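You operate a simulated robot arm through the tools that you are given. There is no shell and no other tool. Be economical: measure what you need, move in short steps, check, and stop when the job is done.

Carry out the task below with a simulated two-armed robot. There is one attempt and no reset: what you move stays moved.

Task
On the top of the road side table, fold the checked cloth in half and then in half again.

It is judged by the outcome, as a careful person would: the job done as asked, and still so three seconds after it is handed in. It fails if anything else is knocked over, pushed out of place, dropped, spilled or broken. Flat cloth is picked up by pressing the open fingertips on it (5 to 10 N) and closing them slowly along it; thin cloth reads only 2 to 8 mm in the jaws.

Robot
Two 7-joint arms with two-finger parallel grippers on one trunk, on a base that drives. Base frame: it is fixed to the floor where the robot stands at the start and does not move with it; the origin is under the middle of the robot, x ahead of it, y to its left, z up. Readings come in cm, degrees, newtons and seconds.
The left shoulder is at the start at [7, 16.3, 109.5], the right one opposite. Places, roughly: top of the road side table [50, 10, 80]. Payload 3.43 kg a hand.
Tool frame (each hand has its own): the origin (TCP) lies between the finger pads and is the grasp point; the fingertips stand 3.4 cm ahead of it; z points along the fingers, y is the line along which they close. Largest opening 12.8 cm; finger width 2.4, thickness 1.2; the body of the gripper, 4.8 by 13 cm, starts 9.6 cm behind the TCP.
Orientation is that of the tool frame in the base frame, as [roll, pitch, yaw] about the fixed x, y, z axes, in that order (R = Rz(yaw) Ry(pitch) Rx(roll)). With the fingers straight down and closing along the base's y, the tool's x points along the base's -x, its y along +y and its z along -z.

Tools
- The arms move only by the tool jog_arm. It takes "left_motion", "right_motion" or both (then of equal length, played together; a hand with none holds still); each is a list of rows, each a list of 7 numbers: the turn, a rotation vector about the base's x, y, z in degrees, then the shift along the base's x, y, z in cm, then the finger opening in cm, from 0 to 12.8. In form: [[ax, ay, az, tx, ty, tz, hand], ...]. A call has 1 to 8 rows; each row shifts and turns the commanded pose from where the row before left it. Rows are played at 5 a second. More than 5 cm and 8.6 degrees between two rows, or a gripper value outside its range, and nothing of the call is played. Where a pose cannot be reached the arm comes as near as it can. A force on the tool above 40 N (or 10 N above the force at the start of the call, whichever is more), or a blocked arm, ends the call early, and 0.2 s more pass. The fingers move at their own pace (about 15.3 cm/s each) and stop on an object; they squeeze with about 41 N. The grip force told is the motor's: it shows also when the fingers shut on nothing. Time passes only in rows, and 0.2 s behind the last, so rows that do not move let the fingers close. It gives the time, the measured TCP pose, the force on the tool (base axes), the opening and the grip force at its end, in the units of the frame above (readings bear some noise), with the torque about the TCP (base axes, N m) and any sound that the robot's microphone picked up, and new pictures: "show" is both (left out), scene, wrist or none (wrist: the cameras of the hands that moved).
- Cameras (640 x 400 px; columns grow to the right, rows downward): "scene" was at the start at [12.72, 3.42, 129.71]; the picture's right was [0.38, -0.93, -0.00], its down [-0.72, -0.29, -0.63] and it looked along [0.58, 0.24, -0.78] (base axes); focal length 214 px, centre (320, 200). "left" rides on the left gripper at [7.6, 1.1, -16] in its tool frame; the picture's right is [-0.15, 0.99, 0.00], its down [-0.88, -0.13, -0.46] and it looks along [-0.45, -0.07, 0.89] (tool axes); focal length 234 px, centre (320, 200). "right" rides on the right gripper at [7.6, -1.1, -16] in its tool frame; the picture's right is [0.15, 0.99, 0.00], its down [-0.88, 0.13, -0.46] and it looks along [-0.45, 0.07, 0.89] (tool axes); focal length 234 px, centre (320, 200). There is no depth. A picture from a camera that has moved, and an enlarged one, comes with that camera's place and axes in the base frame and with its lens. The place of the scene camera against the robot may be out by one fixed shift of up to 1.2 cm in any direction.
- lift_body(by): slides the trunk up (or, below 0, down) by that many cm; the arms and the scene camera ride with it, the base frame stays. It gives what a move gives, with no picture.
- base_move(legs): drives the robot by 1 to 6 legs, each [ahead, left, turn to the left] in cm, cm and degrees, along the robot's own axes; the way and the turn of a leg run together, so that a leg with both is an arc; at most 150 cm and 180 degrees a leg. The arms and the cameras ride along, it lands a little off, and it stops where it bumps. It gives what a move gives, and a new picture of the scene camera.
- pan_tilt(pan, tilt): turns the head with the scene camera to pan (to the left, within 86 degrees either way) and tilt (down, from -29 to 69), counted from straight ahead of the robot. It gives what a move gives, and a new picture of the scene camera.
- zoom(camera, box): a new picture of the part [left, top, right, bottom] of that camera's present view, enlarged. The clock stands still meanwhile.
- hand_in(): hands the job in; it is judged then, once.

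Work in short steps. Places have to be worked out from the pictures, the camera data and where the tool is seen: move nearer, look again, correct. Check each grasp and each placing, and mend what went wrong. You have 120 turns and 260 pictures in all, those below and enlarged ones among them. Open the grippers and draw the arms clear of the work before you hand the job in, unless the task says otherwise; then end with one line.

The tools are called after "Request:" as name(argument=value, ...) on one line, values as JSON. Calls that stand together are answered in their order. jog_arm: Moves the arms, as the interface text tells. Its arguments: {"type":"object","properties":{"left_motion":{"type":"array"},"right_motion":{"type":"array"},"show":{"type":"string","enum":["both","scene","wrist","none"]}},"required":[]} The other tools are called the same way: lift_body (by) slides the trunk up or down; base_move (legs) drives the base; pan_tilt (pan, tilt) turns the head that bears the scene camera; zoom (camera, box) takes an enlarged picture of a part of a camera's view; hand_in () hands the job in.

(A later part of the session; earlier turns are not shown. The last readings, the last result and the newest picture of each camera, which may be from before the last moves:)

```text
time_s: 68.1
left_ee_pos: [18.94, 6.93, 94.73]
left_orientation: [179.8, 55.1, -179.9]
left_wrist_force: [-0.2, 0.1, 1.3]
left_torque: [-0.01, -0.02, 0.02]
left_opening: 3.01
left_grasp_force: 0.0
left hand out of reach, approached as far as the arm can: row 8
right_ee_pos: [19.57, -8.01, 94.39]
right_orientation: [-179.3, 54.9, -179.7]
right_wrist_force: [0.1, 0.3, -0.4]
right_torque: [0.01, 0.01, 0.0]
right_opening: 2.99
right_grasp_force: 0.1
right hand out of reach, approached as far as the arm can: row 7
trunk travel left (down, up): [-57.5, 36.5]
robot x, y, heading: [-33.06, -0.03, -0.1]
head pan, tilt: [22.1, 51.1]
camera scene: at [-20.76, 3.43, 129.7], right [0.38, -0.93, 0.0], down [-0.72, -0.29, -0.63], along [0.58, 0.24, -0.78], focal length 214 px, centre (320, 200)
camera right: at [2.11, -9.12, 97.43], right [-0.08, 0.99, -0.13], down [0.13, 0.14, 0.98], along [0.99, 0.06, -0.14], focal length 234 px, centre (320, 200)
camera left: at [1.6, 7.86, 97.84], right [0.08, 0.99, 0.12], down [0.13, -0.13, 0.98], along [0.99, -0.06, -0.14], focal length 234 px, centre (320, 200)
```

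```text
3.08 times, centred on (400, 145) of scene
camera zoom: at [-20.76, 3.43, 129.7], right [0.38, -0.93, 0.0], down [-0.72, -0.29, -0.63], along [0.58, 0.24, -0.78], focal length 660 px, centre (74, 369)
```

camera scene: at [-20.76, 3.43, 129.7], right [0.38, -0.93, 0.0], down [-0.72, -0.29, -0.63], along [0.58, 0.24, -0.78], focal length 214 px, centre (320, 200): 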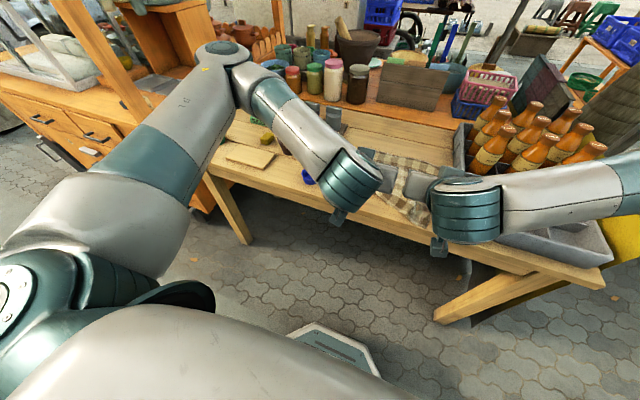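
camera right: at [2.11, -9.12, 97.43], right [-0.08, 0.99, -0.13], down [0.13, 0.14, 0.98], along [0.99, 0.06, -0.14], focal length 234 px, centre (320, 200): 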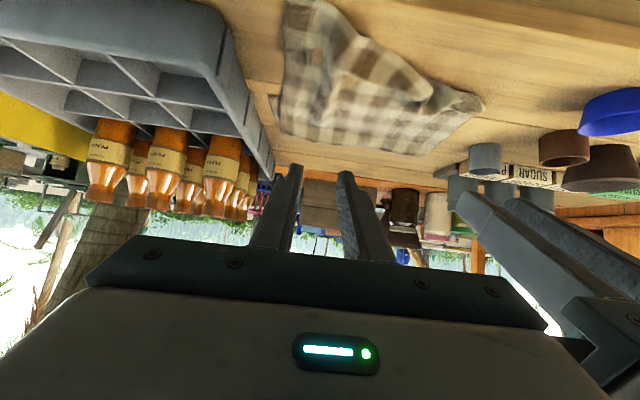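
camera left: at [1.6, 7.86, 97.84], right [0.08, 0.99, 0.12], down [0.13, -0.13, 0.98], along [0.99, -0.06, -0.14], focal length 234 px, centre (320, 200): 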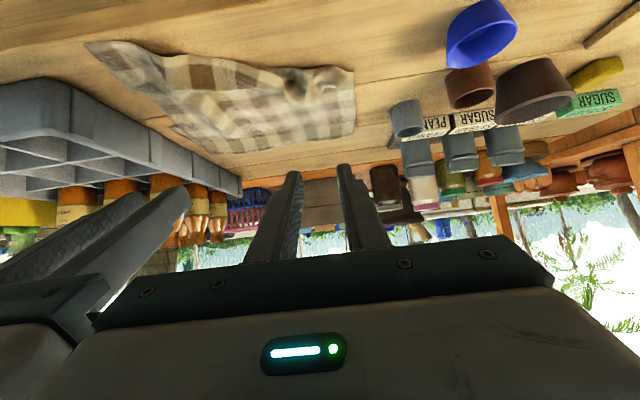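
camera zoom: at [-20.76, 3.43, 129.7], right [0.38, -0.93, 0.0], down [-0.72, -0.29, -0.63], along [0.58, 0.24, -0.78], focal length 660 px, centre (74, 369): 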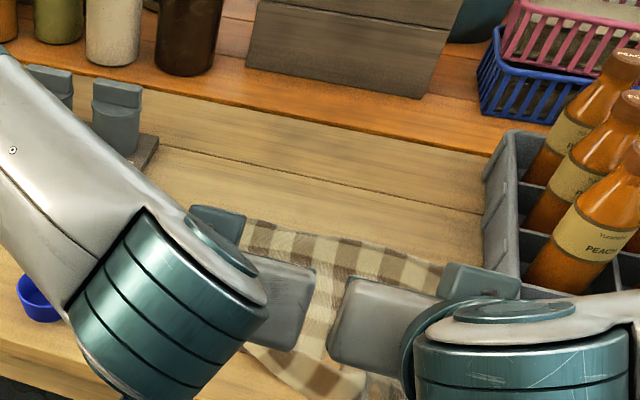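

The right corner of the top layer was dragged nearer when withdrawing. I'll turn the hands upright and move them apart and up to see clearly.

Request:
jog_arm(left_motion=[[0, 8, 0, 0, 1, 2, 3], [0, 8, 0, 0, 1, 2, 3], [0, 8, 0, 0, 1, 2, 3], [0, 8, 0, 0, 1.5, 2, 3], [0, 8, 0, 0, 1.5, 2, 3], [0, 8, 0, 0, 2, 2, 3], [0, 7, 0, 0, 2, 1, 3], [0, 0, 0, 0, 2, 0, 3]], right_motion=[[0, 8, 0, 0, -1, 2, 3], [0, 8, 0, 0, -1, 2, 3], [0, 8, 0, 0, -1, 2, 3], [0, 8, 0, 0, -1.5, 2, 3], [0, 8, 0, 0, -1.5, 2, 3], [0, 8, 0, 0, -2, 2, 3], [0, 7, 0, 0, -2, 1, 3], [0, 0, 0, 0, -2, 0, 3]])

Request:
zoom(camera="scene", box=[330, 80, 470, 210])

```text
time_s: 69.9
left_ee_pos: [19.07, 18.87, 108.07]
left_orientation: [179.7, 0.2, -179.9]
left_wrist_force: [-0.1, -0.2, -0.1]
left_torque: [0.0, -0.04, 0.0]
left_opening: 2.97
left_grasp_force: 0.0
right_ee_pos: [19.22, -20.23, 107.69]
right_orientation: [-179.7, -0.1, -179.7]
right_wrist_force: [-0.1, -0.5, 0.0]
right_torque: [0.01, -0.05, 0.05]
right_opening: 3.0
right_grasp_force: 0.1
trunk travel left (down, up): [-57.5, 36.5]
robot x, y, heading: [-33.76, 0.41, -0.1]
head pan, tilt: [22.1, 51.1]
camera scene: at [-20.81, 3.43, 129.73], right [0.38, -0.93, 0.0], down [-0.72, -0.29, -0.63], along [0.58, 0.24, -0.78], focal length 214 px, centre (320, 200)
camera right: at [11.56, -21.28, 123.62], right [-0.15, 0.99, -0.01], down [0.88, 0.14, 0.45], along [0.45, 0.06, -0.89], focal length 234 px, centre (320, 200)
camera left: at [11.59, 19.64, 124.08], right [0.15, 0.99, 0.0], down [0.88, -0.13, 0.46], along [0.45, -0.06, -0.89], focal length 234 px, centre (320, 200)
```

scene: 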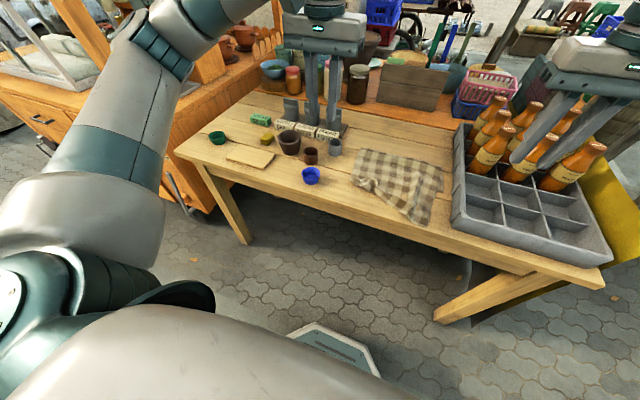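
right: 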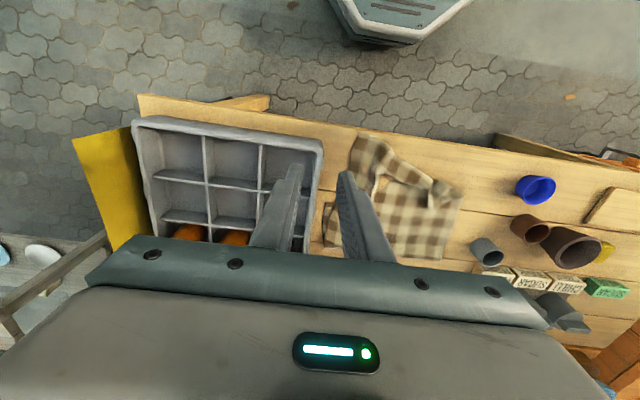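
left: 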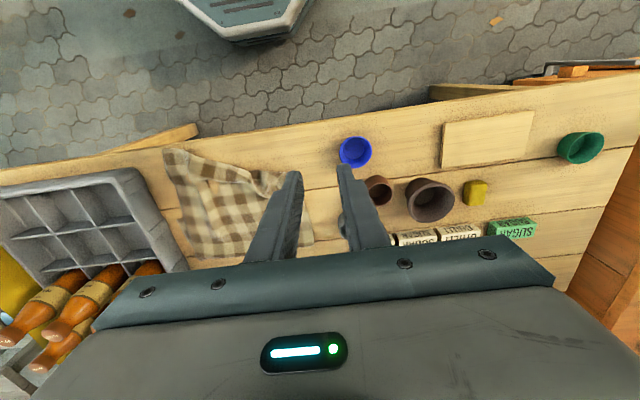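

```text
3.08 times, centred on (400, 145) of scene
camera zoom: at [-20.81, 3.43, 129.73], right [0.38, -0.93, 0.0], down [-0.72, -0.29, -0.63], along [0.58, 0.24, -0.78], focal length 660 px, centre (74, 369)
```

zoom: 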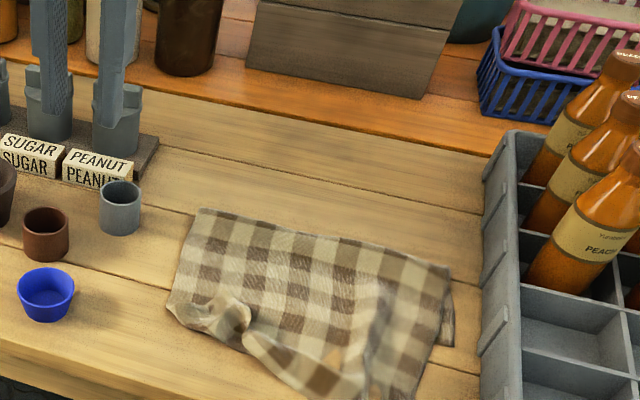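

The crease is good; the right near corner got pulled out. I'll look closer.

Request:
zoom(camera="scene", box=[340, 140, 460, 230])

Request:
zoom(camera="right", box=[300, 120, 480, 270])

Request:
zoom(camera="left", box=[140, 130, 340, 280])

```text
4.44 times, centred on (400, 185) of scene
camera zoom: at [-20.81, 3.43, 129.73], right [0.38, -0.93, 0.0], down [-0.72, -0.29, -0.63], along [0.58, 0.24, -0.78], focal length 953 px, centre (-36, 267)
```

zoom: 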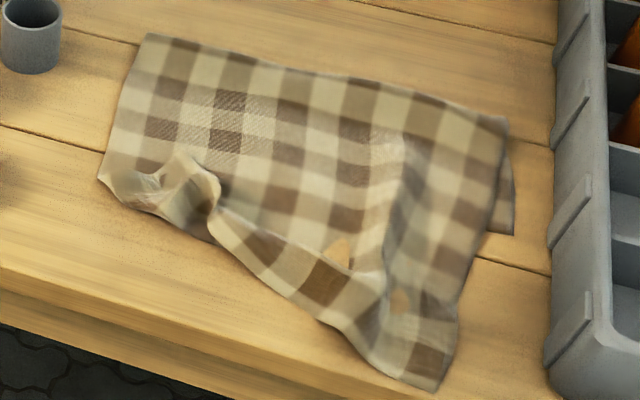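

```text
2.67 times, centred on (390, 195) of right
camera zoom: at [11.56, -21.28, 123.62], right [-0.15, 0.99, -0.01], down [0.88, 0.14, 0.45], along [0.45, 0.06, -0.89], focal length 624 px, centre (133, 213)
```

zoom: 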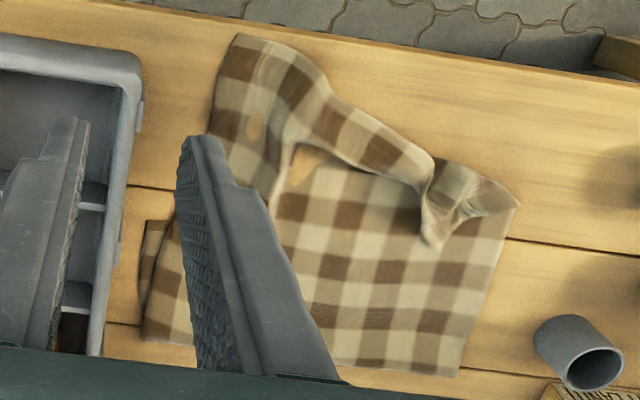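

```text
2.67 times, centred on (240, 205) of left
camera zoom: at [11.59, 19.64, 124.08], right [0.15, 0.99, 0.0], down [0.88, -0.13, 0.46], along [0.45, -0.06, -0.89], focal length 624 px, centre (533, 187)
```

zoom: 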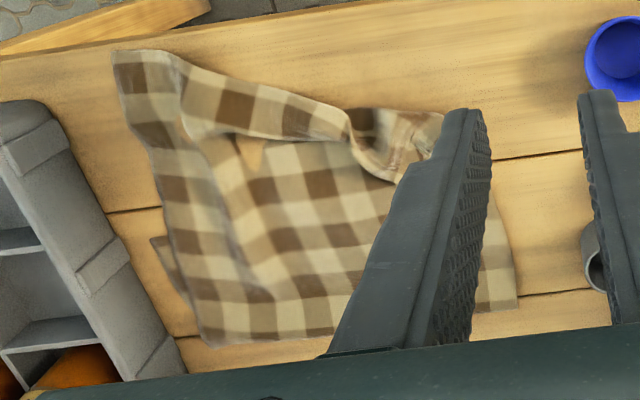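

When I re-extended earlier the bottom layer slid about 5 cm away from the robot (its near edge is now x≈32–35), so the top overhangs. I'll unfold and refold around the true middle. First I'll position the hands over the top layer's near edge.

Request:
jog_arm(left_motion=[[0, 0, 0, 2.73, -2.93, -1, 5], [0, 0, 0, 2.73, -2.93, -1, 5], [0, 0, 0, 2.73, -2.93, -1, 5], [0, 0, 0, 2.73, -2.93, -1, 5], [0, 0, 0, 0, 0, -5, 5], [0, 0, 0, 0, 0, -5, 5], [0, 0, 0, 0, 0, -5, 5], [0, 0, 0, 0, 0, -4, 5]], right_motion=[[0, 0, 0, 0.57, 2.68, -1, 7], [0, 0, 0, 0.57, 2.68, -1, 7], [0, 0, 0, 0.57, 2.68, -1, 7], [0, 0, 0, 0.57, 2.68, -1, 7], [0, 0, 0, 0, 0, -5, 7], [0, 0, 0, 0, 0, -5, 7], [0, 0, 0, 0, 0, -5, 7], [0, 0, 0, 0, 0, -4, 7]], show="wrist")

```text
time_s: 71.7
left_ee_pos: [30.28, 7.27, 84.92]
left_orientation: [179.8, 0.2, -179.9]
left_wrist_force: [0.1, 0.1, 0.4]
left_torque: [-0.01, 0.01, -0.01]
left_opening: 5.01
left_grasp_force: 0.2
right_ee_pos: [21.66, -9.46, 84.41]
right_orientation: [-179.6, 0.0, -179.9]
right_wrist_force: [-0.6, 0.8, 0.2]
right_torque: [0.0, 0.0, -0.02]
right_opening: 6.99
right_grasp_force: 0.1
trunk travel left (down, up): [-57.5, 36.5]
robot x, y, heading: [-33.71, 0.02, 0.0]
head pan, tilt: [22.1, 51.1]
camera right: at [14.12, -10.49, 100.28], right [-0.15, 0.99, -0.01], down [0.88, 0.14, 0.45], along [0.45, 0.06, -0.89], focal length 234 px, centre (320, 200)
camera left: at [22.67, 8.25, 100.96], right [0.14, 0.99, 0.0], down [0.88, -0.13, 0.46], along [0.45, -0.06, -0.89], focal length 234 px, centre (320, 200)
```

right: 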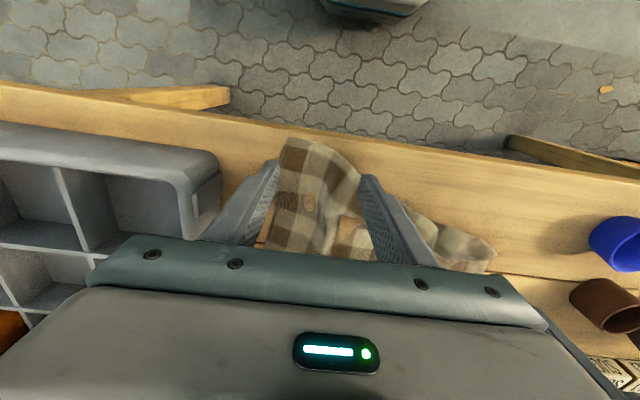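
left: 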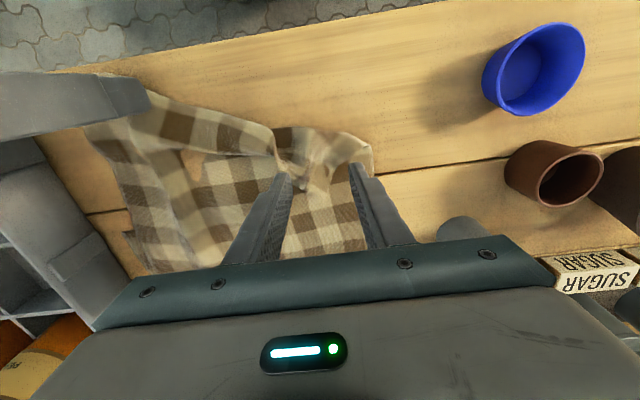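

The right fingers bracket the corner just outside the cloth; I'll shift deeper and narrow to 5.5 cm, then lower both to contact.

Request:
jog_arm(left_motion=[[0, 0, 0, 0, 0, -1.2, 5], [0, 0, 0, 0, 0, -0.8, 5], [0, 0, 0, 0, 0, -0.5, 5], [0, 0, 0, 0, 0, -0.2, 5], [0, 0, 0, 0, 0, 0, 5]], right_motion=[[0, 0, 0, 1.5, 0.2, -0.5, 5.2], [0, 0, 0, 0, 0, -1, 5.2], [0, 0, 0, 0, 0, -0.9, 5.2], [0, 0, 0, 0, 0, -0.4, 5.2], [0, 0, 0, 0, 0, 0, 5.2]], show="wrist")

```text
time_s: 72.9
left_ee_pos: [30.07, 7.08, 82.12]
left_orientation: [179.7, 0.1, -179.9]
left_wrist_force: [-0.4, -0.4, 0.4]
left_torque: [0.03, 0.03, 0.02]
left_opening: 5.01
left_grasp_force: 0.7
right_ee_pos: [22.95, -9.34, 81.73]
right_orientation: [-179.6, -0.1, -179.8]
right_wrist_force: [-0.1, -0.2, 2.0]
right_torque: [0.05, -0.02, 0.03]
right_opening: 5.17
right_grasp_force: 0.1
trunk travel left (down, up): [-57.5, 36.5]
robot x, y, heading: [-33.35, -0.01, 0.0]
head pan, tilt: [22.1, 51.1]
camera right: at [15.48, -10.29, 97.57], right [-0.15, 0.99, -0.01], down [0.88, 0.14, 0.45], along [0.45, 0.06, -0.89], focal length 234 px, centre (320, 200)
camera left: at [22.55, 8.08, 98.19], right [0.14, 0.99, 0.01], down [0.88, -0.13, 0.46], along [0.45, -0.06, -0.89], focal length 234 px, centre (320, 200)
```

right: 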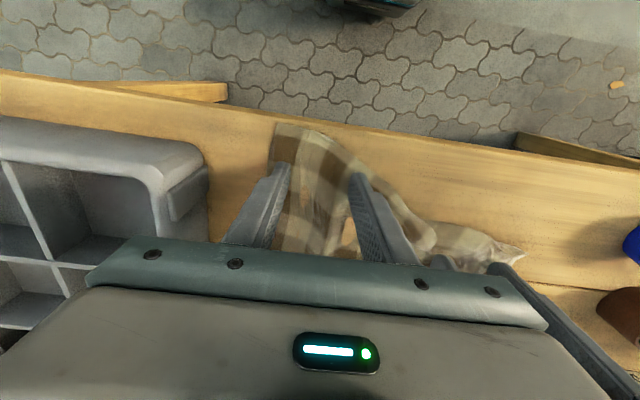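
left: 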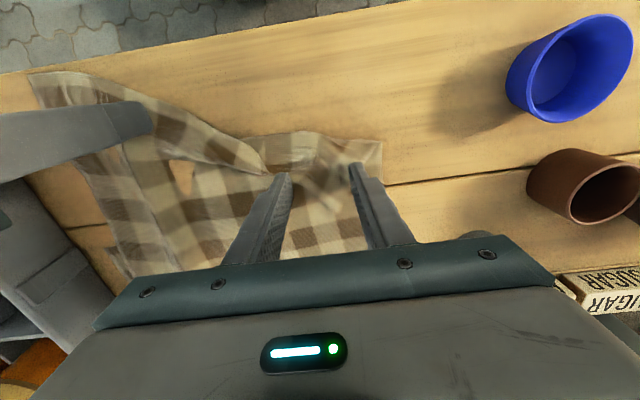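

Now I'll press a little and close slowly.

Request:
jog_arm(left_motion=[[0, 0, 0, 0, 0, -0.25, 5], [0, 0, 0, 0, 0, 0, 4.5], [0, 0, 0, 0, 0, 0, 4], [0, 0, 0, 0, 0, 0, 3.5], [0, 0, 0, 0, 0, 0, 3], [0, 0, 0, 0, 0, 0, 2.5], [0, 0, 0, 0, 0, 0, 2]], right_motion=[[0, 0, 0, 0, 0, -0.15, 5.2], [0, 0, 0, 0, 0, 0, 4.6], [0, 0, 0, 0, 0, 0, 4], [0, 0, 0, 0, 0, 0, 3.5], [0, 0, 0, 0, 0, 0, 3], [0, 0, 0, 0, 0, 0, 2.5], [0, 0, 0, 0, 0, 0, 2]], show="none")

Request:
jog_arm(left_motion=[[0, 0, 0, 0, 0, 0, 1.5], [0, 0, 0, 0, 0, 0, 1], [0, 0, 0, 0, 0, 0, 0.5], [0, 0, 0, 0, 0, 0, 0], [0, 0, 0, 0, 0, 0, 0]], right_motion=[[0, 0, 0, 0, 0, 0, 1.5], [0, 0, 0, 0, 0, 0, 1], [0, 0, 0, 0, 0, 0, 0.5], [0, 0, 0, 0, 0, 0, 0], [0, 0, 0, 0, 0, 0, 0]], show="wrist")

```text
time_s: 74.5
left_ee_pos: [30.09, 7.08, 81.93]
left_orientation: [179.6, 0.2, -179.9]
left_wrist_force: [1.1, -0.4, 0.7]
left_torque: [-0.01, 0.0, 0.03]
left_opening: 1.99
left_grasp_force: 0.0
right_ee_pos: [23.13, -9.24, 81.56]
right_orientation: [-179.7, 0.0, -179.9]
right_wrist_force: [0.6, -1.0, 6.4]
right_torque: [0.06, -0.04, 0.01]
right_opening: 1.93
right_grasp_force: 0.0
trunk travel left (down, up): [-57.5, 36.5]
robot x, y, heading: [-33.62, 0.22, 0.1]
head pan, tilt: [22.1, 51.1]
```

```text
time_s: 75.7
left_ee_pos: [30.1, 7.2, 81.9]
left_orientation: [179.8, 0.2, -179.8]
left_wrist_force: [-0.2, -1.1, 0.0]
left_torque: [0.02, 0.01, -0.01]
left_opening: 0.01
left_grasp_force: 32.8
right_ee_pos: [23.11, -9.21, 81.63]
right_orientation: [-179.6, 0.0, -179.8]
right_wrist_force: [0.3, 0.4, 6.4]
right_torque: [0.03, 0.01, 0.03]
right_opening: 0.27
right_grasp_force: 37.5
trunk travel left (down, up): [-57.5, 36.5]
robot x, y, heading: [-33.29, 0.13, 0.1]
head pan, tilt: [22.1, 51.1]
camera right: at [15.45, -10.26, 97.49], right [-0.15, 0.99, -0.01], down [0.88, 0.14, 0.45], along [0.45, 0.06, -0.89], focal length 234 px, centre (320, 200)
camera left: at [22.5, 8.04, 97.98], right [0.14, 0.99, 0.01], down [0.88, -0.13, 0.46], along [0.45, -0.06, -0.89], focal length 234 px, centre (320, 200)
```

right: 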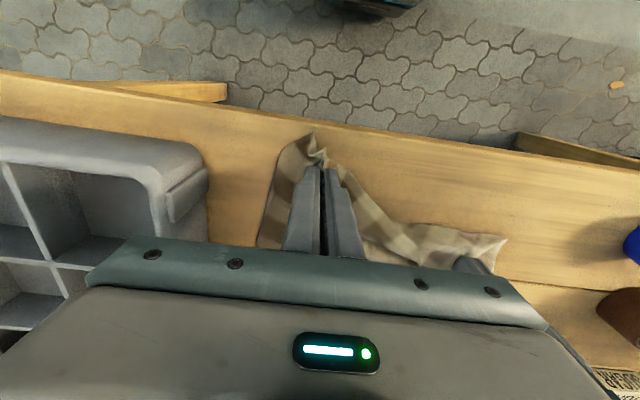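
left: 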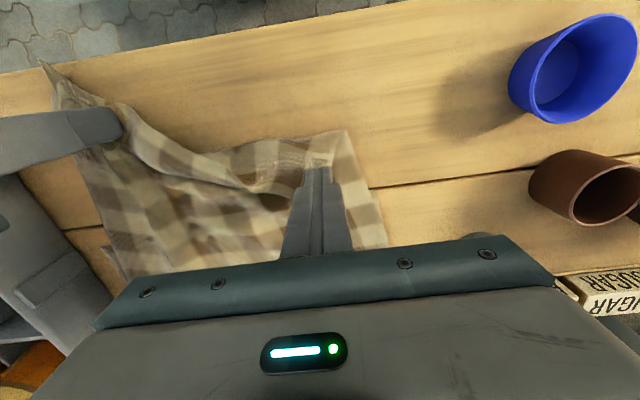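

The right holds; the left slid over. I'll retry the left with an 8 cm opening and firmer pressure, a bit nearer the edge.

Request:
jog_arm(left_motion=[[0, 0, 0, 0, 0, 1.5, 1], [0, 0, 0, -1, -0.5, 0, 8], [0, 0, 0, 0, 0, 0, 8], [0, 0, 0, 0, 0, -1.3, 8], [0, 0, 0, 0, 0, -0.4, 8], [0, 0, 0, 0, 0, 0, 8]], show="wrist")

```text
time_s: 77.1
left_ee_pos: [29.03, 6.63, 81.69]
left_orientation: [179.8, 0.2, -179.9]
left_wrist_force: [-0.7, -1.4, 3.9]
left_torque: [-0.24, 0.0, -0.01]
left_opening: 8.04
left_grasp_force: 0.2
right_ee_pos: [23.01, -9.01, 81.56]
right_orientation: [-179.6, 0.0, -179.8]
right_wrist_force: [1.0, 1.6, 5.1]
right_torque: [0.05, -0.03, -0.03]
right_opening: 0.25
right_grasp_force: 37.3
trunk travel left (down, up): [-57.5, 36.5]
robot x, y, heading: [-33.23, -0.03, -0.2]
head pan, tilt: [22.1, 51.1]
camera left: at [21.46, 7.48, 97.83], right [0.15, 0.99, 0.0], down [0.88, -0.13, 0.46], along [0.45, -0.06, -0.89], focal length 234 px, centre (320, 200)
```

left: 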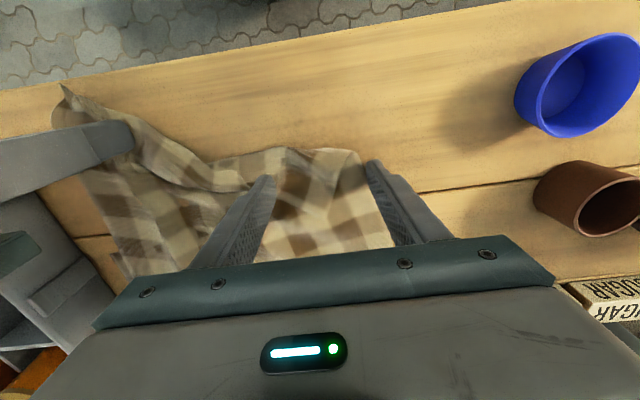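

I'll shift the left hand inward so both fingers are on the cloth, then close.

Request:
jog_arm(left_motion=[[0, 0, 0, 0.5, -1, 0.4, 8], [0, 0, 0, 0, 0, -0.5, 8], [0, 0, 0, 0, 0, 0, 7.5], [0, 0, 0, 0, 0, 0, 7], [0, 0, 0, 0, 0, 0, 6.5], [0, 0, 0, 0, 0, 0, 6], [0, 0, 0, 0, 0, 0, 5.5], [0, 0, 0, 0, 0, 0, 5]], show="none")

Request:
jog_arm(left_motion=[[0, 0, 0, 0, 0, 0, 4.5], [0, 0, 0, 0, 0, 0, 4], [0, 0, 0, 0, 0, 0, 3.5], [0, 0, 0, 0, 0, 0, 3], [0, 0, 0, 0, 0, 0, 2.5], [0, 0, 0, 0, 0, 0, 2], [0, 0, 0, 0, 0, 0, 1.5]], show="wrist")

Request:
jog_arm(left_motion=[[0, 0, 0, 0, 0, 0, 1], [0, 0, 0, 0, 0, 0, 0.5], [0, 0, 0, 0, 0, 0, 0], [0, 0, 0, 0, 0, 0, 0]], show="wrist")

```text
time_s: 78.9
left_ee_pos: [29.36, 5.66, 81.65]
left_orientation: [179.8, 0.2, -179.9]
left_wrist_force: [-2.6, 1.3, 16.7]
left_torque: [-0.56, 0.05, -0.09]
left_opening: 4.98
left_grasp_force: 0.1
right_ee_pos: [23.0, -9.14, 81.62]
right_orientation: [-179.6, -0.1, -179.8]
right_wrist_force: [1.6, 2.7, 0.8]
right_torque: [0.07, -0.03, 0.01]
right_opening: 0.22
right_grasp_force: 37.2
trunk travel left (down, up): [-57.5, 36.5]
robot x, y, heading: [-33.69, 0.49, -0.1]
head pan, tilt: [22.1, 51.1]
```

```text
time_s: 80.5
left_ee_pos: [29.43, 5.61, 81.71]
left_orientation: [179.7, 0.2, -179.8]
left_wrist_force: [-2.0, -1.0, 16.0]
left_torque: [-0.34, 0.06, -0.05]
left_opening: 1.56
left_grasp_force: 0.1
right_ee_pos: [22.95, -9.14, 81.58]
right_orientation: [-179.6, 0.0, -179.8]
right_wrist_force: [1.2, 3.5, 0.7]
right_torque: [0.11, -0.07, 0.02]
right_opening: 0.25
right_grasp_force: 37.0
trunk travel left (down, up): [-57.5, 36.5]
robot x, y, heading: [-33.33, 0.33, 0.1]
head pan, tilt: [22.1, 51.1]
camera left: at [21.83, 6.59, 97.74], right [0.14, 0.99, 0.01], down [0.88, -0.13, 0.46], along [0.45, -0.06, -0.89], focal length 234 px, centre (320, 200)
```

left: 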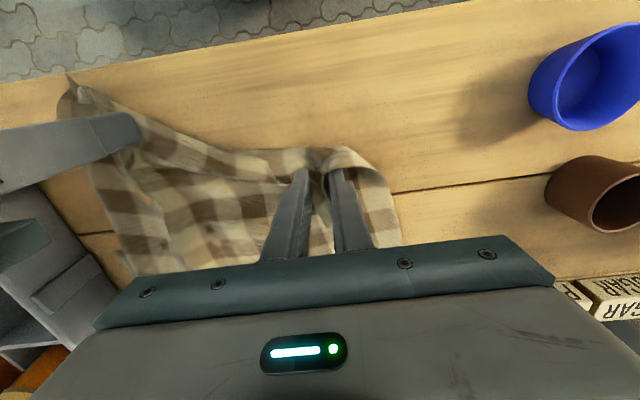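

```text
time_s: 81.5
left_ee_pos: [29.41, 5.57, 81.72]
left_orientation: [179.7, 0.2, -180.0]
left_wrist_force: [-1.9, -7.8, 14.8]
left_torque: [-0.43, 0.1, 0.0]
left_opening: 0.2
left_grasp_force: 36.6
right_ee_pos: [23.05, -9.14, 81.65]
right_orientation: [-179.7, 0.0, -179.9]
right_wrist_force: [2.4, 5.0, 1.4]
right_torque: [0.21, -0.12, 0.05]
right_opening: 0.25
right_grasp_force: 36.9
trunk travel left (down, up): [-57.5, 36.5]
robot x, y, heading: [-33.39, -0.2, 0.2]
head pan, tilt: [22.1, 51.1]
camera left: at [21.83, 6.46, 97.73], right [0.15, 0.99, 0.0], down [0.88, -0.13, 0.46], along [0.45, -0.06, -0.89], focal length 234 px, centre (320, 200)
```

left: 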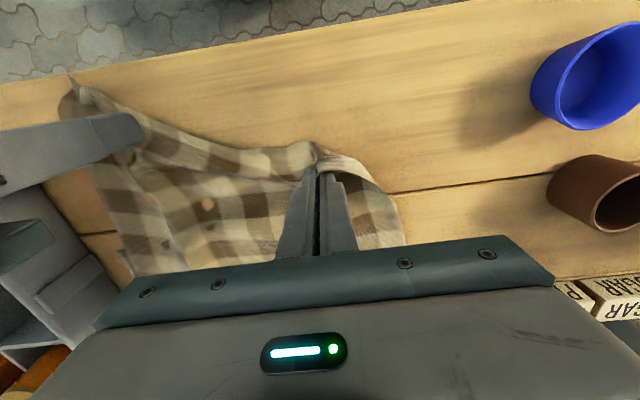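

Both hold now, and with this grip the cloth leaves the fingers away from the robot — the right direction for the final lay. I'll lift up and out to see the bottom layer.

Request:
jog_arm(left_motion=[[0, 0, 0, 0.5, 0, 2, 0], [0, 0, 0, 1, 0, 3, 0], [0, 0, 0, 2, 0, 3, 0], [0, 0, 0, 2.5, 0, 3, 0], [0, 0, 0, 2.5, 0, 2, 0], [0, 0, 0, 2.5, 0, 1, 0], [0, 0, 0, 0, 0, 0, 0]], right_motion=[[0, 0, 0, 1, 0, 2, 0], [0, 0, 0, 3, 0, 3, 0], [0, 0, 0, 3.5, 0, 3, 0], [0, 0, 0, 3.5, 0, 3, 0], [0, 0, 0, 3.5, 0, 2, 0], [0, 0, 0, 2.5, 0, 1, 0], [0, 0, 0, 0, 0, 0, 0]])

Request:
zoom(camera="scene", box=[330, 100, 470, 220])

```text
time_s: 83.1
left_ee_pos: [40.36, 5.47, 95.64]
left_orientation: [179.7, 0.2, -180.0]
left_wrist_force: [0.6, -1.8, -1.3]
left_torque: [-0.08, -0.04, 0.01]
left_opening: 0.23
left_grasp_force: 36.7
right_ee_pos: [40.14, -9.51, 95.44]
right_orientation: [-179.6, -0.1, -179.8]
right_wrist_force: [-0.1, 0.8, -0.7]
right_torque: [0.06, 0.02, 0.05]
right_opening: 0.26
right_grasp_force: 36.8
trunk travel left (down, up): [-57.5, 36.5]
robot x, y, heading: [-33.27, -0.25, -0.2]
head pan, tilt: [22.1, 51.1]
camera scene: at [-20.69, 3.44, 129.72], right [0.38, -0.93, 0.0], down [-0.72, -0.29, -0.63], along [0.58, 0.24, -0.78], focal length 214 px, centre (320, 200)
camera right: at [32.57, -10.53, 111.43], right [-0.15, 0.99, -0.01], down [0.88, 0.14, 0.45], along [0.45, 0.06, -0.89], focal length 234 px, centre (320, 200)
camera left: at [32.88, 6.37, 111.68], right [0.15, 0.99, 0.01], down [0.88, -0.13, 0.46], along [0.45, -0.06, -0.89], focal length 234 px, centre (320, 200)
```

scene: 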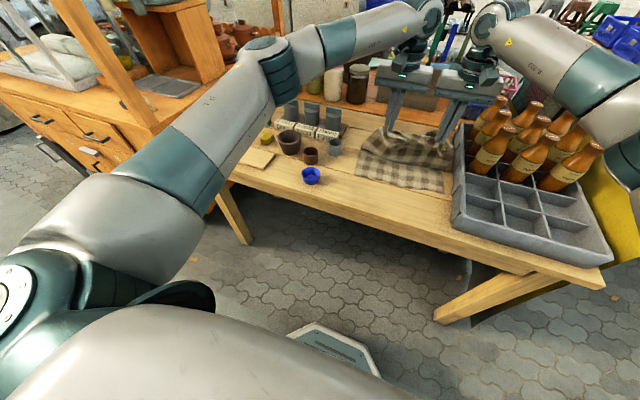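
right: 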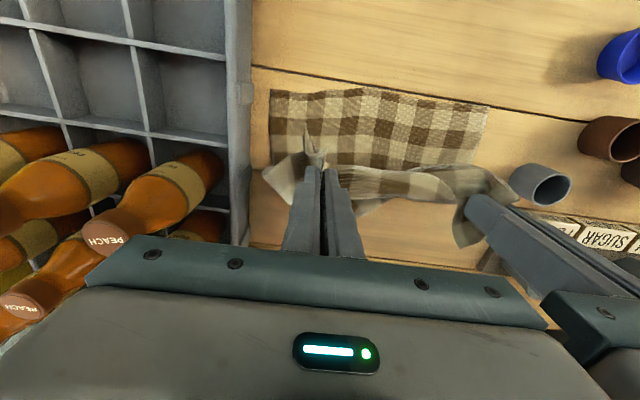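
left: 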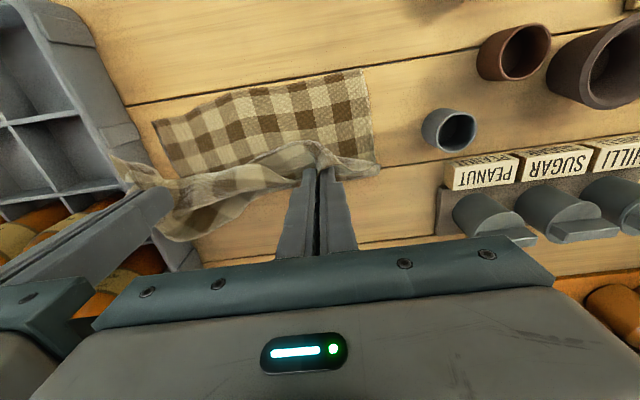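

```text
3.33 times, centred on (400, 160) of scene
camera zoom: at [-20.69, 3.44, 129.72], right [0.38, -0.93, 0.0], down [-0.72, -0.29, -0.63], along [0.58, 0.24, -0.78], focal length 715 px, centre (53, 333)
```

zoom: 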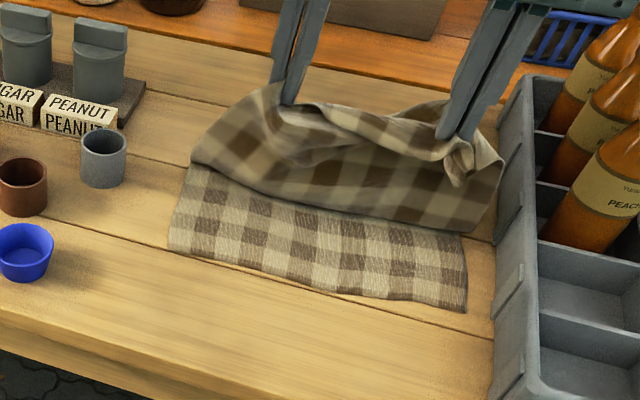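

The bottom layer's near edge runs (32.2,12.3)–(34.4,-15.9), so the proper crease is x≈53–55. I'll spread the hands and carry the edge up and beyond that line.

Request:
jog_arm(left_motion=[[0, 0, 0, 3, 0.3, 0.5, 0], [0, 0, 0, 3, 0.4, 0.5, 0], [0, 0, 0, 3, 0.4, 0.5, 0], [0, 0, 0, 3, 0.3, 0, 0], [0, 0, 0, 3, 0, -0.5, 0], [0, 0, 0, 3, 0, -1, 0], [0, 0, 0, 2, 0, -1.5, 0], [0, 0, 0, 0, 0, 0, 0]], right_motion=[[0, 0, 0, 3, -0.3, 0.5, 0], [0, 0, 0, 3, -0.4, 0.5, 0], [0, 0, 0, 3, -0.4, 0.5, 0], [0, 0, 0, 3, -0.3, 0, 0], [0, 0, 0, 3.2, 0, -0.5, 0], [0, 0, 0, 3.2, 0, -1, 0], [0, 0, 0, 2.5, 0, -1.5, 0], [0, 0, 0, 0, 0, 0, 0]])

Request:
zoom(camera="scene", box=[330, 80, 470, 220])

```text
time_s: 84.9
left_ee_pos: [48.54, 8.54, 94.05]
left_orientation: [-179.9, 0.1, 179.7]
left_wrist_force: [5.9, -33.7, 0.7]
left_torque: [-1.21, -0.18, 0.19]
left_opening: 0.22
left_grasp_force: 36.7
left hand out of reach, approached as far as the arm can: row 3, 4, 5, 6, 7
right_ee_pos: [48.82, -11.2, 94.54]
right_orientation: [179.9, -0.1, -179.5]
right_wrist_force: [-4.9, 34.2, -0.8]
right_torque: [1.18, 0.22, 0.72]
right_opening: 0.64
right_grasp_force: 40.6
right hand out of reach, approached as far as the arm can: row 3, 4, 5, 6, 7
trunk travel left (down, up): [-57.5, 36.5]
robot x, y, heading: [-33.13, -0.33, -0.0]
head pan, tilt: [22.1, 51.1]
camera scene: at [-20.7, 3.39, 129.72], right [0.38, -0.93, 0.0], down [-0.72, -0.29, -0.63], along [0.58, 0.24, -0.78], focal length 214 px, centre (320, 200)
camera right: at [41.2, -12.52, 110.35], right [-0.15, 0.99, 0.0], down [0.88, 0.14, 0.45], along [0.45, 0.07, -0.89], focal length 234 px, centre (320, 200)
camera left: at [40.89, 9.49, 110.2], right [0.15, 0.99, 0.0], down [0.88, -0.13, 0.46], along [0.45, -0.07, -0.89], focal length 234 px, centre (320, 200)
```

scene: 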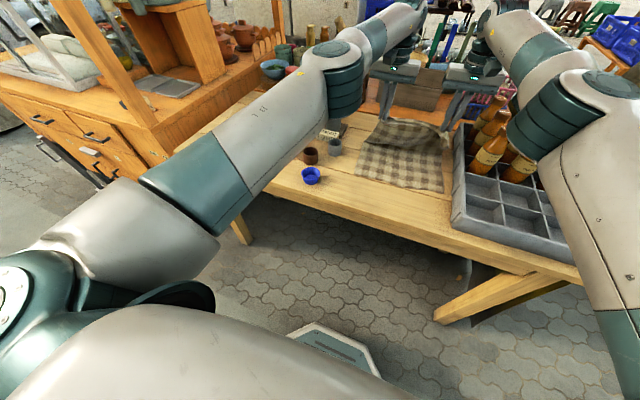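
right: 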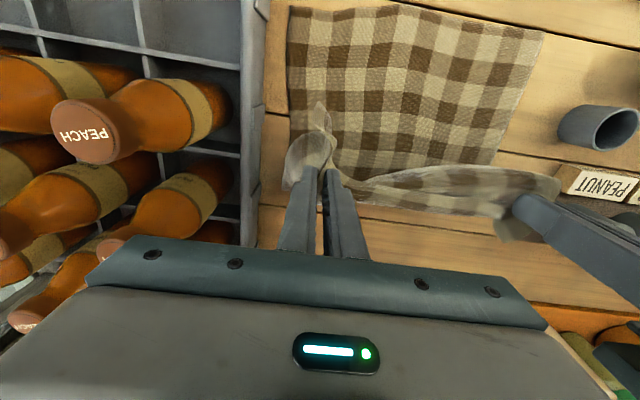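
left: 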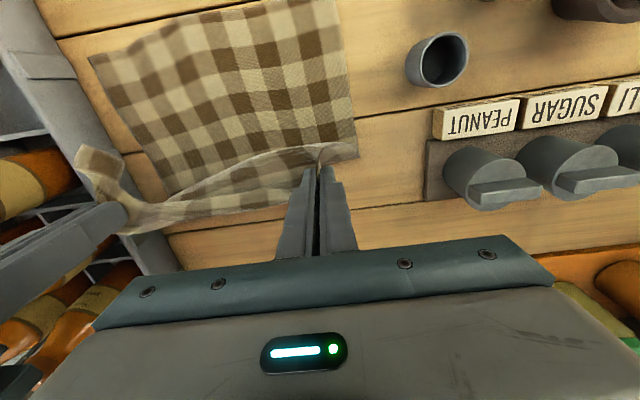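

```text
2.86 times, centred on (400, 150) of scene
camera zoom: at [-20.7, 3.39, 129.72], right [0.38, -0.93, 0.0], down [-0.72, -0.29, -0.63], along [0.58, 0.24, -0.78], focal length 613 px, centre (91, 343)
```

zoom: 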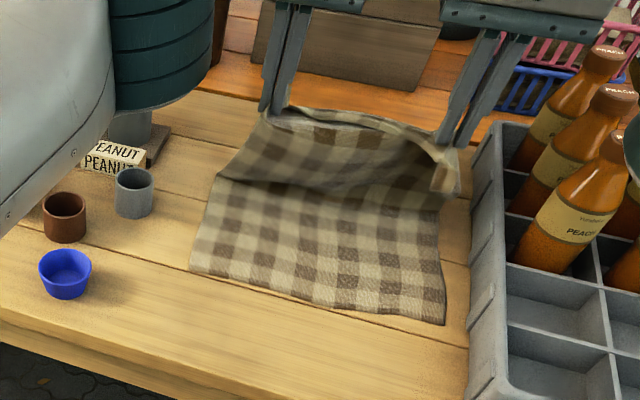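

The hands reached the arm's limit (base is far back). I'll drive forward 10 cm, which carries the edge further over.

Request:
base_move(legs=[[10, 0, 0]])

Request:
jog_arm(left_motion=[[0, 0, 0, 0, -0.3, 0, 0], [0, 0, 0, 0, 0, 0, 0]], right_motion=[[0, 0, 0, 0, 0.3, 0, 0], [0, 0, 0, 0, 0, 0, 0]])

```text
time_s: 86.1
left_ee_pos: [58.22, 8.39, 94.15]
left_orientation: [179.9, 0.0, 179.8]
left_wrist_force: [5.9, -34.8, 1.0]
left_torque: [-1.27, -0.18, 0.18]
left_opening: 0.19
left_grasp_force: 36.4
right_ee_pos: [58.6, -11.38, 94.42]
right_orientation: [-179.9, -0.2, -179.6]
right_wrist_force: [-5.7, 34.8, -1.9]
right_torque: [1.18, 0.23, 0.78]
right_opening: 0.66
right_grasp_force: 40.8
trunk travel left (down, up): [-57.5, 36.5]
robot x, y, heading: [-23.55, -0.06, -0.1]
head pan, tilt: [22.1, 51.1]
camera scene: at [-10.75, 3.41, 129.71], right [0.38, -0.93, 0.0], down [-0.72, -0.29, -0.63], along [0.58, 0.24, -0.78], focal length 214 px, centre (320, 200)
```

scene: 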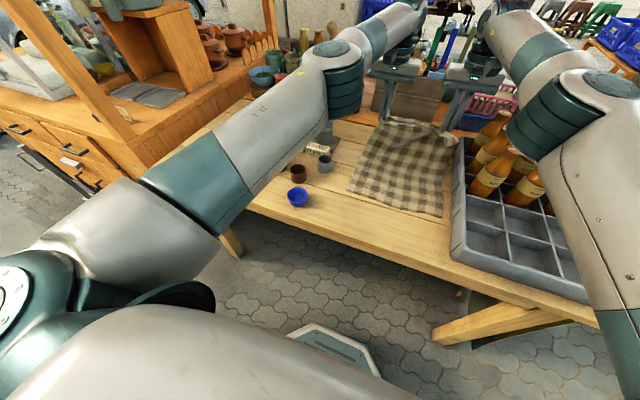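

```text
time_s: 86.7
left_ee_pos: [58.32, 7.92, 94.18]
left_orientation: [-179.8, 0.1, 179.7]
left_wrist_force: [3.6, -17.6, -0.5]
left_torque: [-0.64, -0.09, 0.14]
left_opening: 0.15
left_grasp_force: 37.2
right_ee_pos: [58.78, -10.97, 94.31]
right_orientation: [179.9, -0.3, -179.5]
right_wrist_force: [-2.8, 17.3, -1.6]
right_torque: [0.6, 0.16, 0.41]
right_opening: 0.33
right_grasp_force: 38.2
trunk travel left (down, up): [-57.5, 36.5]
robot x, y, heading: [-24.01, -0.22, -0.1]
head pan, tilt: [22.1, 51.1]
camera scene: at [-10.71, 3.39, 129.7], right [0.38, -0.93, 0.0], down [-0.72, -0.29, -0.63], along [0.58, 0.24, -0.78], focal length 214 px, centre (320, 200)
camera right: at [51.12, -12.19, 110.25], right [-0.16, 0.99, 0.0], down [0.88, 0.14, 0.45], along [0.45, 0.07, -0.89], focal length 234 px, centre (320, 200)
camera left: at [50.78, 8.98, 110.12], right [0.15, 0.99, 0.0], down [0.88, -0.13, 0.46], along [0.45, -0.07, -0.89], focal length 234 px, centre (320, 200)
```

scene: 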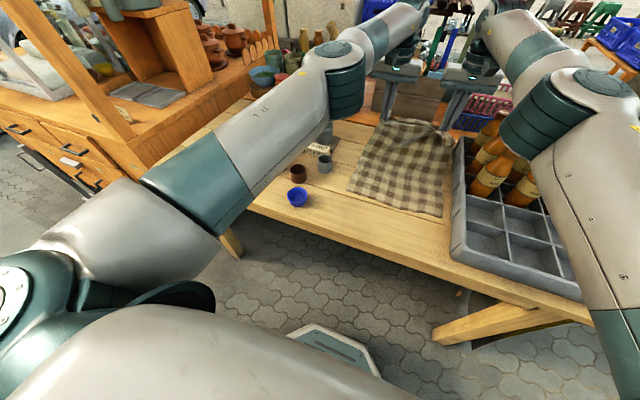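
right: 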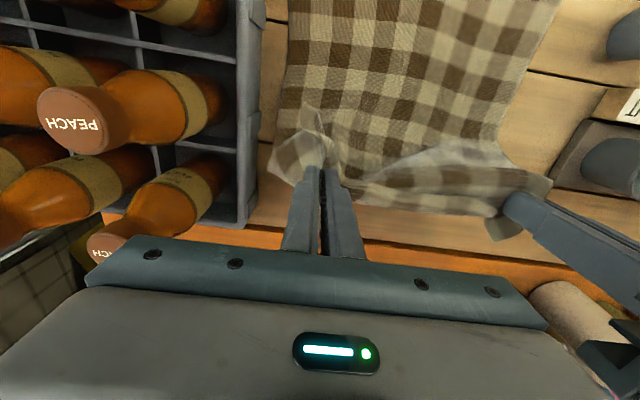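
left: 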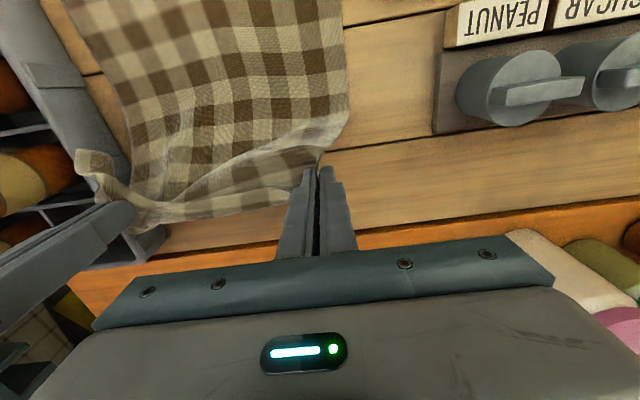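

I'll drive forward 7 cm more so the cloth is laid flat beyond the midline.

Request:
base_move(legs=[[7, 0, 0]])

Request:
zoom(camera="scene", box=[320, 90, 480, 250])

Request:
zoom(camera="right", box=[220, 0, 580, 240])

```text
time_s: 87.7
left_ee_pos: [65.12, 8.08, 94.07]
left_orientation: [-179.9, 0.0, 179.8]
left_wrist_force: [5.1, -21.8, 0.8]
left_torque: [-0.79, -0.12, 0.13]
left_opening: 0.17
left_grasp_force: 37.0
right_ee_pos: [65.48, -10.98, 94.29]
right_orientation: [179.9, -0.2, -179.6]
right_wrist_force: [-3.0, 21.5, -0.3]
right_torque: [0.75, 0.16, 0.53]
right_opening: 0.35
right_grasp_force: 39.0
trunk travel left (down, up): [-57.5, 36.5]
robot x, y, heading: [-16.76, -0.46, -0.2]
head pan, tilt: [22.1, 51.1]
camera scene: at [-3.88, 3.41, 129.71], right [0.38, -0.93, 0.0], down [-0.72, -0.29, -0.63], along [0.58, 0.24, -0.78], focal length 214 px, centre (320, 200)
```

scene: 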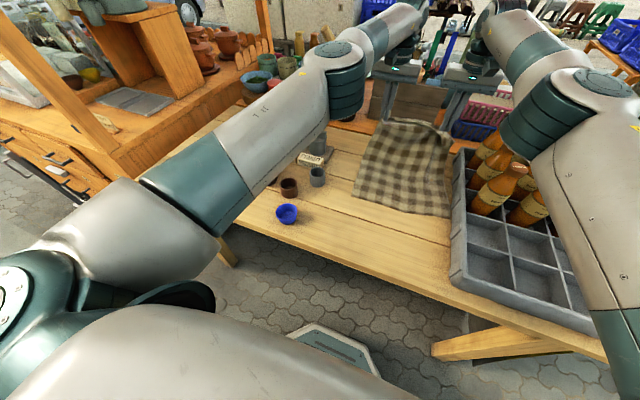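

```text
2.50 times, centred on (400, 170) of scene
camera zoom: at [-3.88, 3.41, 129.71], right [0.38, -0.93, 0.0], down [-0.72, -0.29, -0.63], along [0.58, 0.24, -0.78], focal length 536 px, centre (120, 275)
```

zoom: 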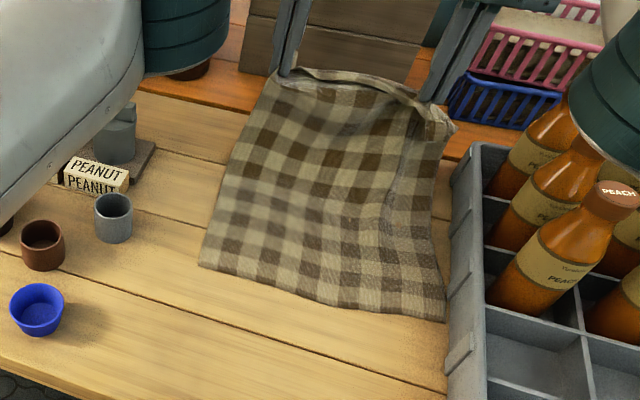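

```text
1.67 times, centred on (400, 120) of right
camera zoom: at [57.96, -12.22, 110.25], right [-0.15, 0.99, 0.0], down [0.88, 0.14, 0.45], along [0.45, 0.07, -0.89], focal length 390 px, centre (187, 333)
```

zoom: 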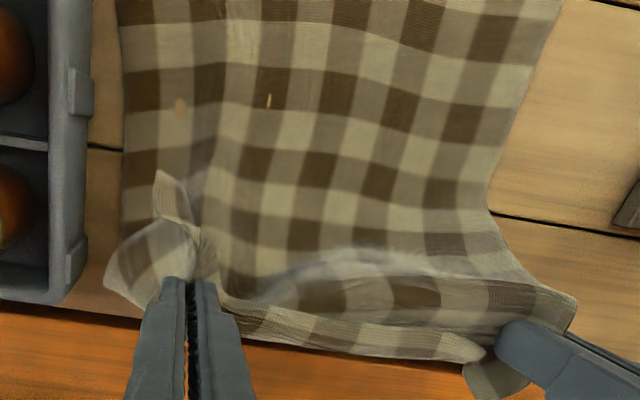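

The near edge has slid with it to x≈40–42: this cloth slides easily on the table, so horizontal pulling drags it. I'll rise above the new midline (x≈61) and come over with mostly vertical motion, checking where the bottom edge is.

Request:
jog_arm(left_motion=[[0, 0, 0, -1.5, 0, 2.4, 0], [0, 0, 0, -1.5, 0, 2.2, 0], [0, 0, 0, -1.7, 0, 1.7, 0], [0, 0, 0, -3, 0, 0, 0], [0, 0, 0, -3, 0, -0.5, 0], [0, 0, 0, 0, 0, 0, 0]], right_motion=[[0, 0, 0, -1.2, 0, 2.4, 0], [0, 0, 0, -1.3, 0, 2.2, 0], [0, 0, 0, -1.5, 0, 1.7, 0], [0, 0, 0, -2.8, 0, 0, 0], [0, 0, 0, -2.8, 0, -0.5, 0], [0, 0, 0, 0, 0, 0, 0]], show="wrist")

Request:
zoom(camera="scene", box=[320, 90, 480, 250])

```text
time_s: 89.1
left_ee_pos: [54.46, 8.05, 99.88]
left_orientation: [-179.8, 0.2, 179.8]
left_wrist_force: [4.7, -21.9, 0.4]
left_torque: [-0.81, -0.18, 0.17]
left_opening: 0.19
left_grasp_force: 36.6
right_ee_pos: [55.84, -10.86, 100.14]
right_orientation: [179.9, -0.2, -179.5]
right_wrist_force: [-4.9, 22.1, -0.9]
right_torque: [0.77, 0.21, 0.5]
right_opening: 0.3
right_grasp_force: 37.2
trunk travel left (down, up): [-57.5, 36.5]
robot x, y, heading: [-16.79, -0.01, 0.1]
head pan, tilt: [22.1, 51.1]
camera right: at [48.21, -12.11, 116.12], right [-0.16, 0.99, 0.0], down [0.88, 0.14, 0.45], along [0.45, 0.07, -0.89], focal length 234 px, centre (320, 200)
camera left: at [46.88, 9.0, 115.93], right [0.15, 0.99, 0.0], down [0.88, -0.13, 0.46], along [0.45, -0.07, -0.89], focal length 234 px, centre (320, 200)
```

right: 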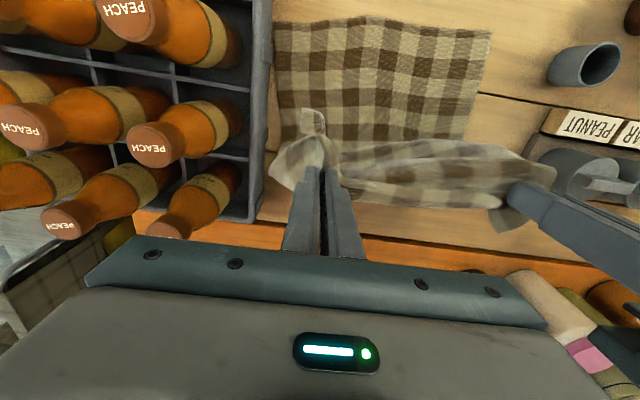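
left: 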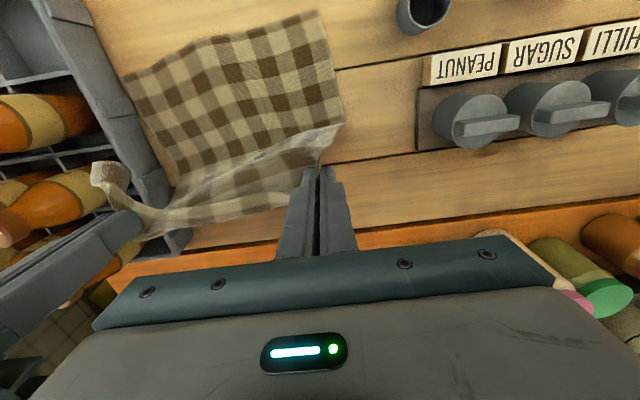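

```text
2.50 times, centred on (400, 170) of scene
camera zoom: at [-3.93, 3.41, 129.71], right [0.38, -0.93, 0.0], down [-0.72, -0.29, -0.63], along [0.58, 0.24, -0.78], focal length 536 px, centre (120, 275)
```

zoom: 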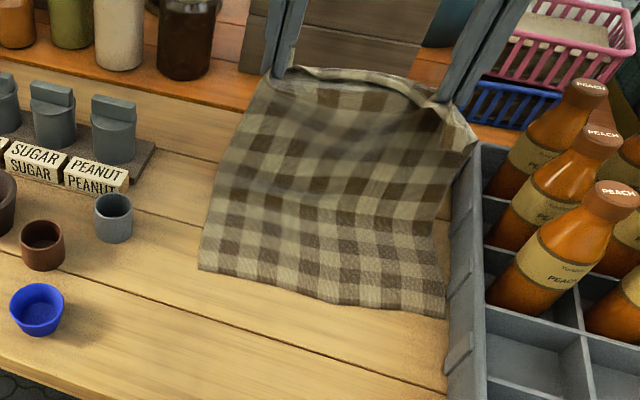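

The bottom edge stayed put. I'll continue over and down toward x≈42.5, still held slightly above.

Request:
jog_arm(left_motion=[[0, 0, 0, -2.9, 0, -1.7, 0], [0, 0, 0, -2.9, 0, -2, 0], [0, 0, 0, -2.3, 0, -2.6, 0], [0, 0, 0, -2, 0, -2.8, 0], [0, 0, 0, -1.2, 0, -2.9, 0], [0, 0, 0, 0, 0, 0, 0]], right_motion=[[0, 0, 0, -2.9, 0.1, -1.7, 0], [0, 0, 0, -2.9, 0.1, -2, 0], [0, 0, 0, -2.3, 0, -2.6, 0], [0, 0, 0, -2, 0, -2.8, 0], [0, 0, 0, -1.2, 0, -2.9, 0], [0, 0, 0, 0, 0, 0, 0]], show="wrist")

Request:
zoom(camera="scene", box=[320, 90, 480, 250])

```text
time_s: 90.5
left_ee_pos: [42.91, 7.98, 87.92]
left_orientation: [-179.8, 0.2, 179.7]
left_wrist_force: [5.8, -23.2, 1.0]
left_torque: [-0.83, -0.2, 0.19]
left_opening: 0.21
left_grasp_force: 36.6
right_ee_pos: [44.33, -11.08, 88.16]
right_orientation: [179.9, -0.2, -179.5]
right_wrist_force: [-5.0, 22.8, 0.5]
right_torque: [0.82, 0.19, 0.56]
right_opening: 0.28
right_grasp_force: 37.5
trunk travel left (down, up): [-57.5, 36.5]
robot x, y, heading: [-16.68, 0.22, 0.0]
head pan, tilt: [22.1, 51.1]
camera right: at [36.75, -12.23, 104.09], right [-0.15, 0.99, 0.0], down [0.88, 0.14, 0.45], along [0.45, 0.07, -0.89], focal length 234 px, centre (320, 200)
camera left: at [35.42, 8.97, 104.03], right [0.15, 0.99, 0.0], down [0.88, -0.13, 0.46], along [0.45, -0.07, -0.89], focal length 234 px, centre (320, 200)
```

right: 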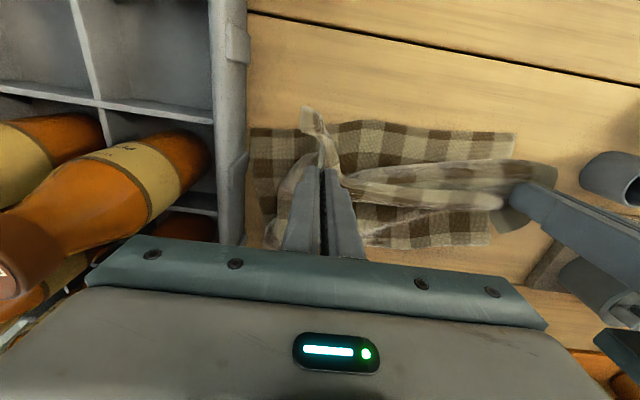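
left: 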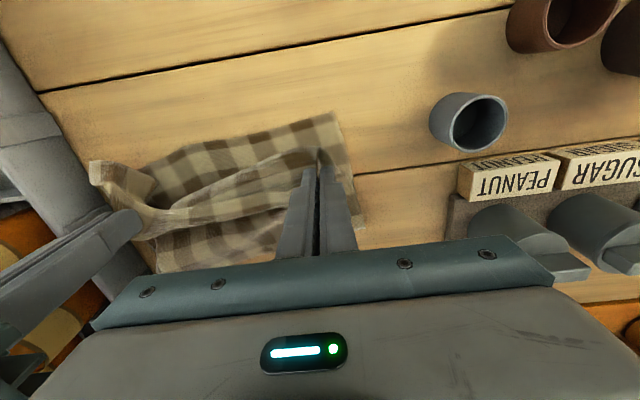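

```text
2.50 times, centred on (400, 170) of scene
camera zoom: at [-4.03, 3.41, 129.72], right [0.38, -0.93, 0.0], down [-0.72, -0.29, -0.63], along [0.58, 0.24, -0.78], focal length 536 px, centre (120, 275)
```

zoom: 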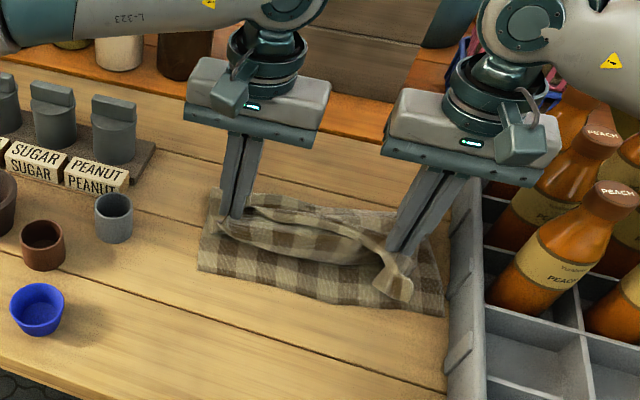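

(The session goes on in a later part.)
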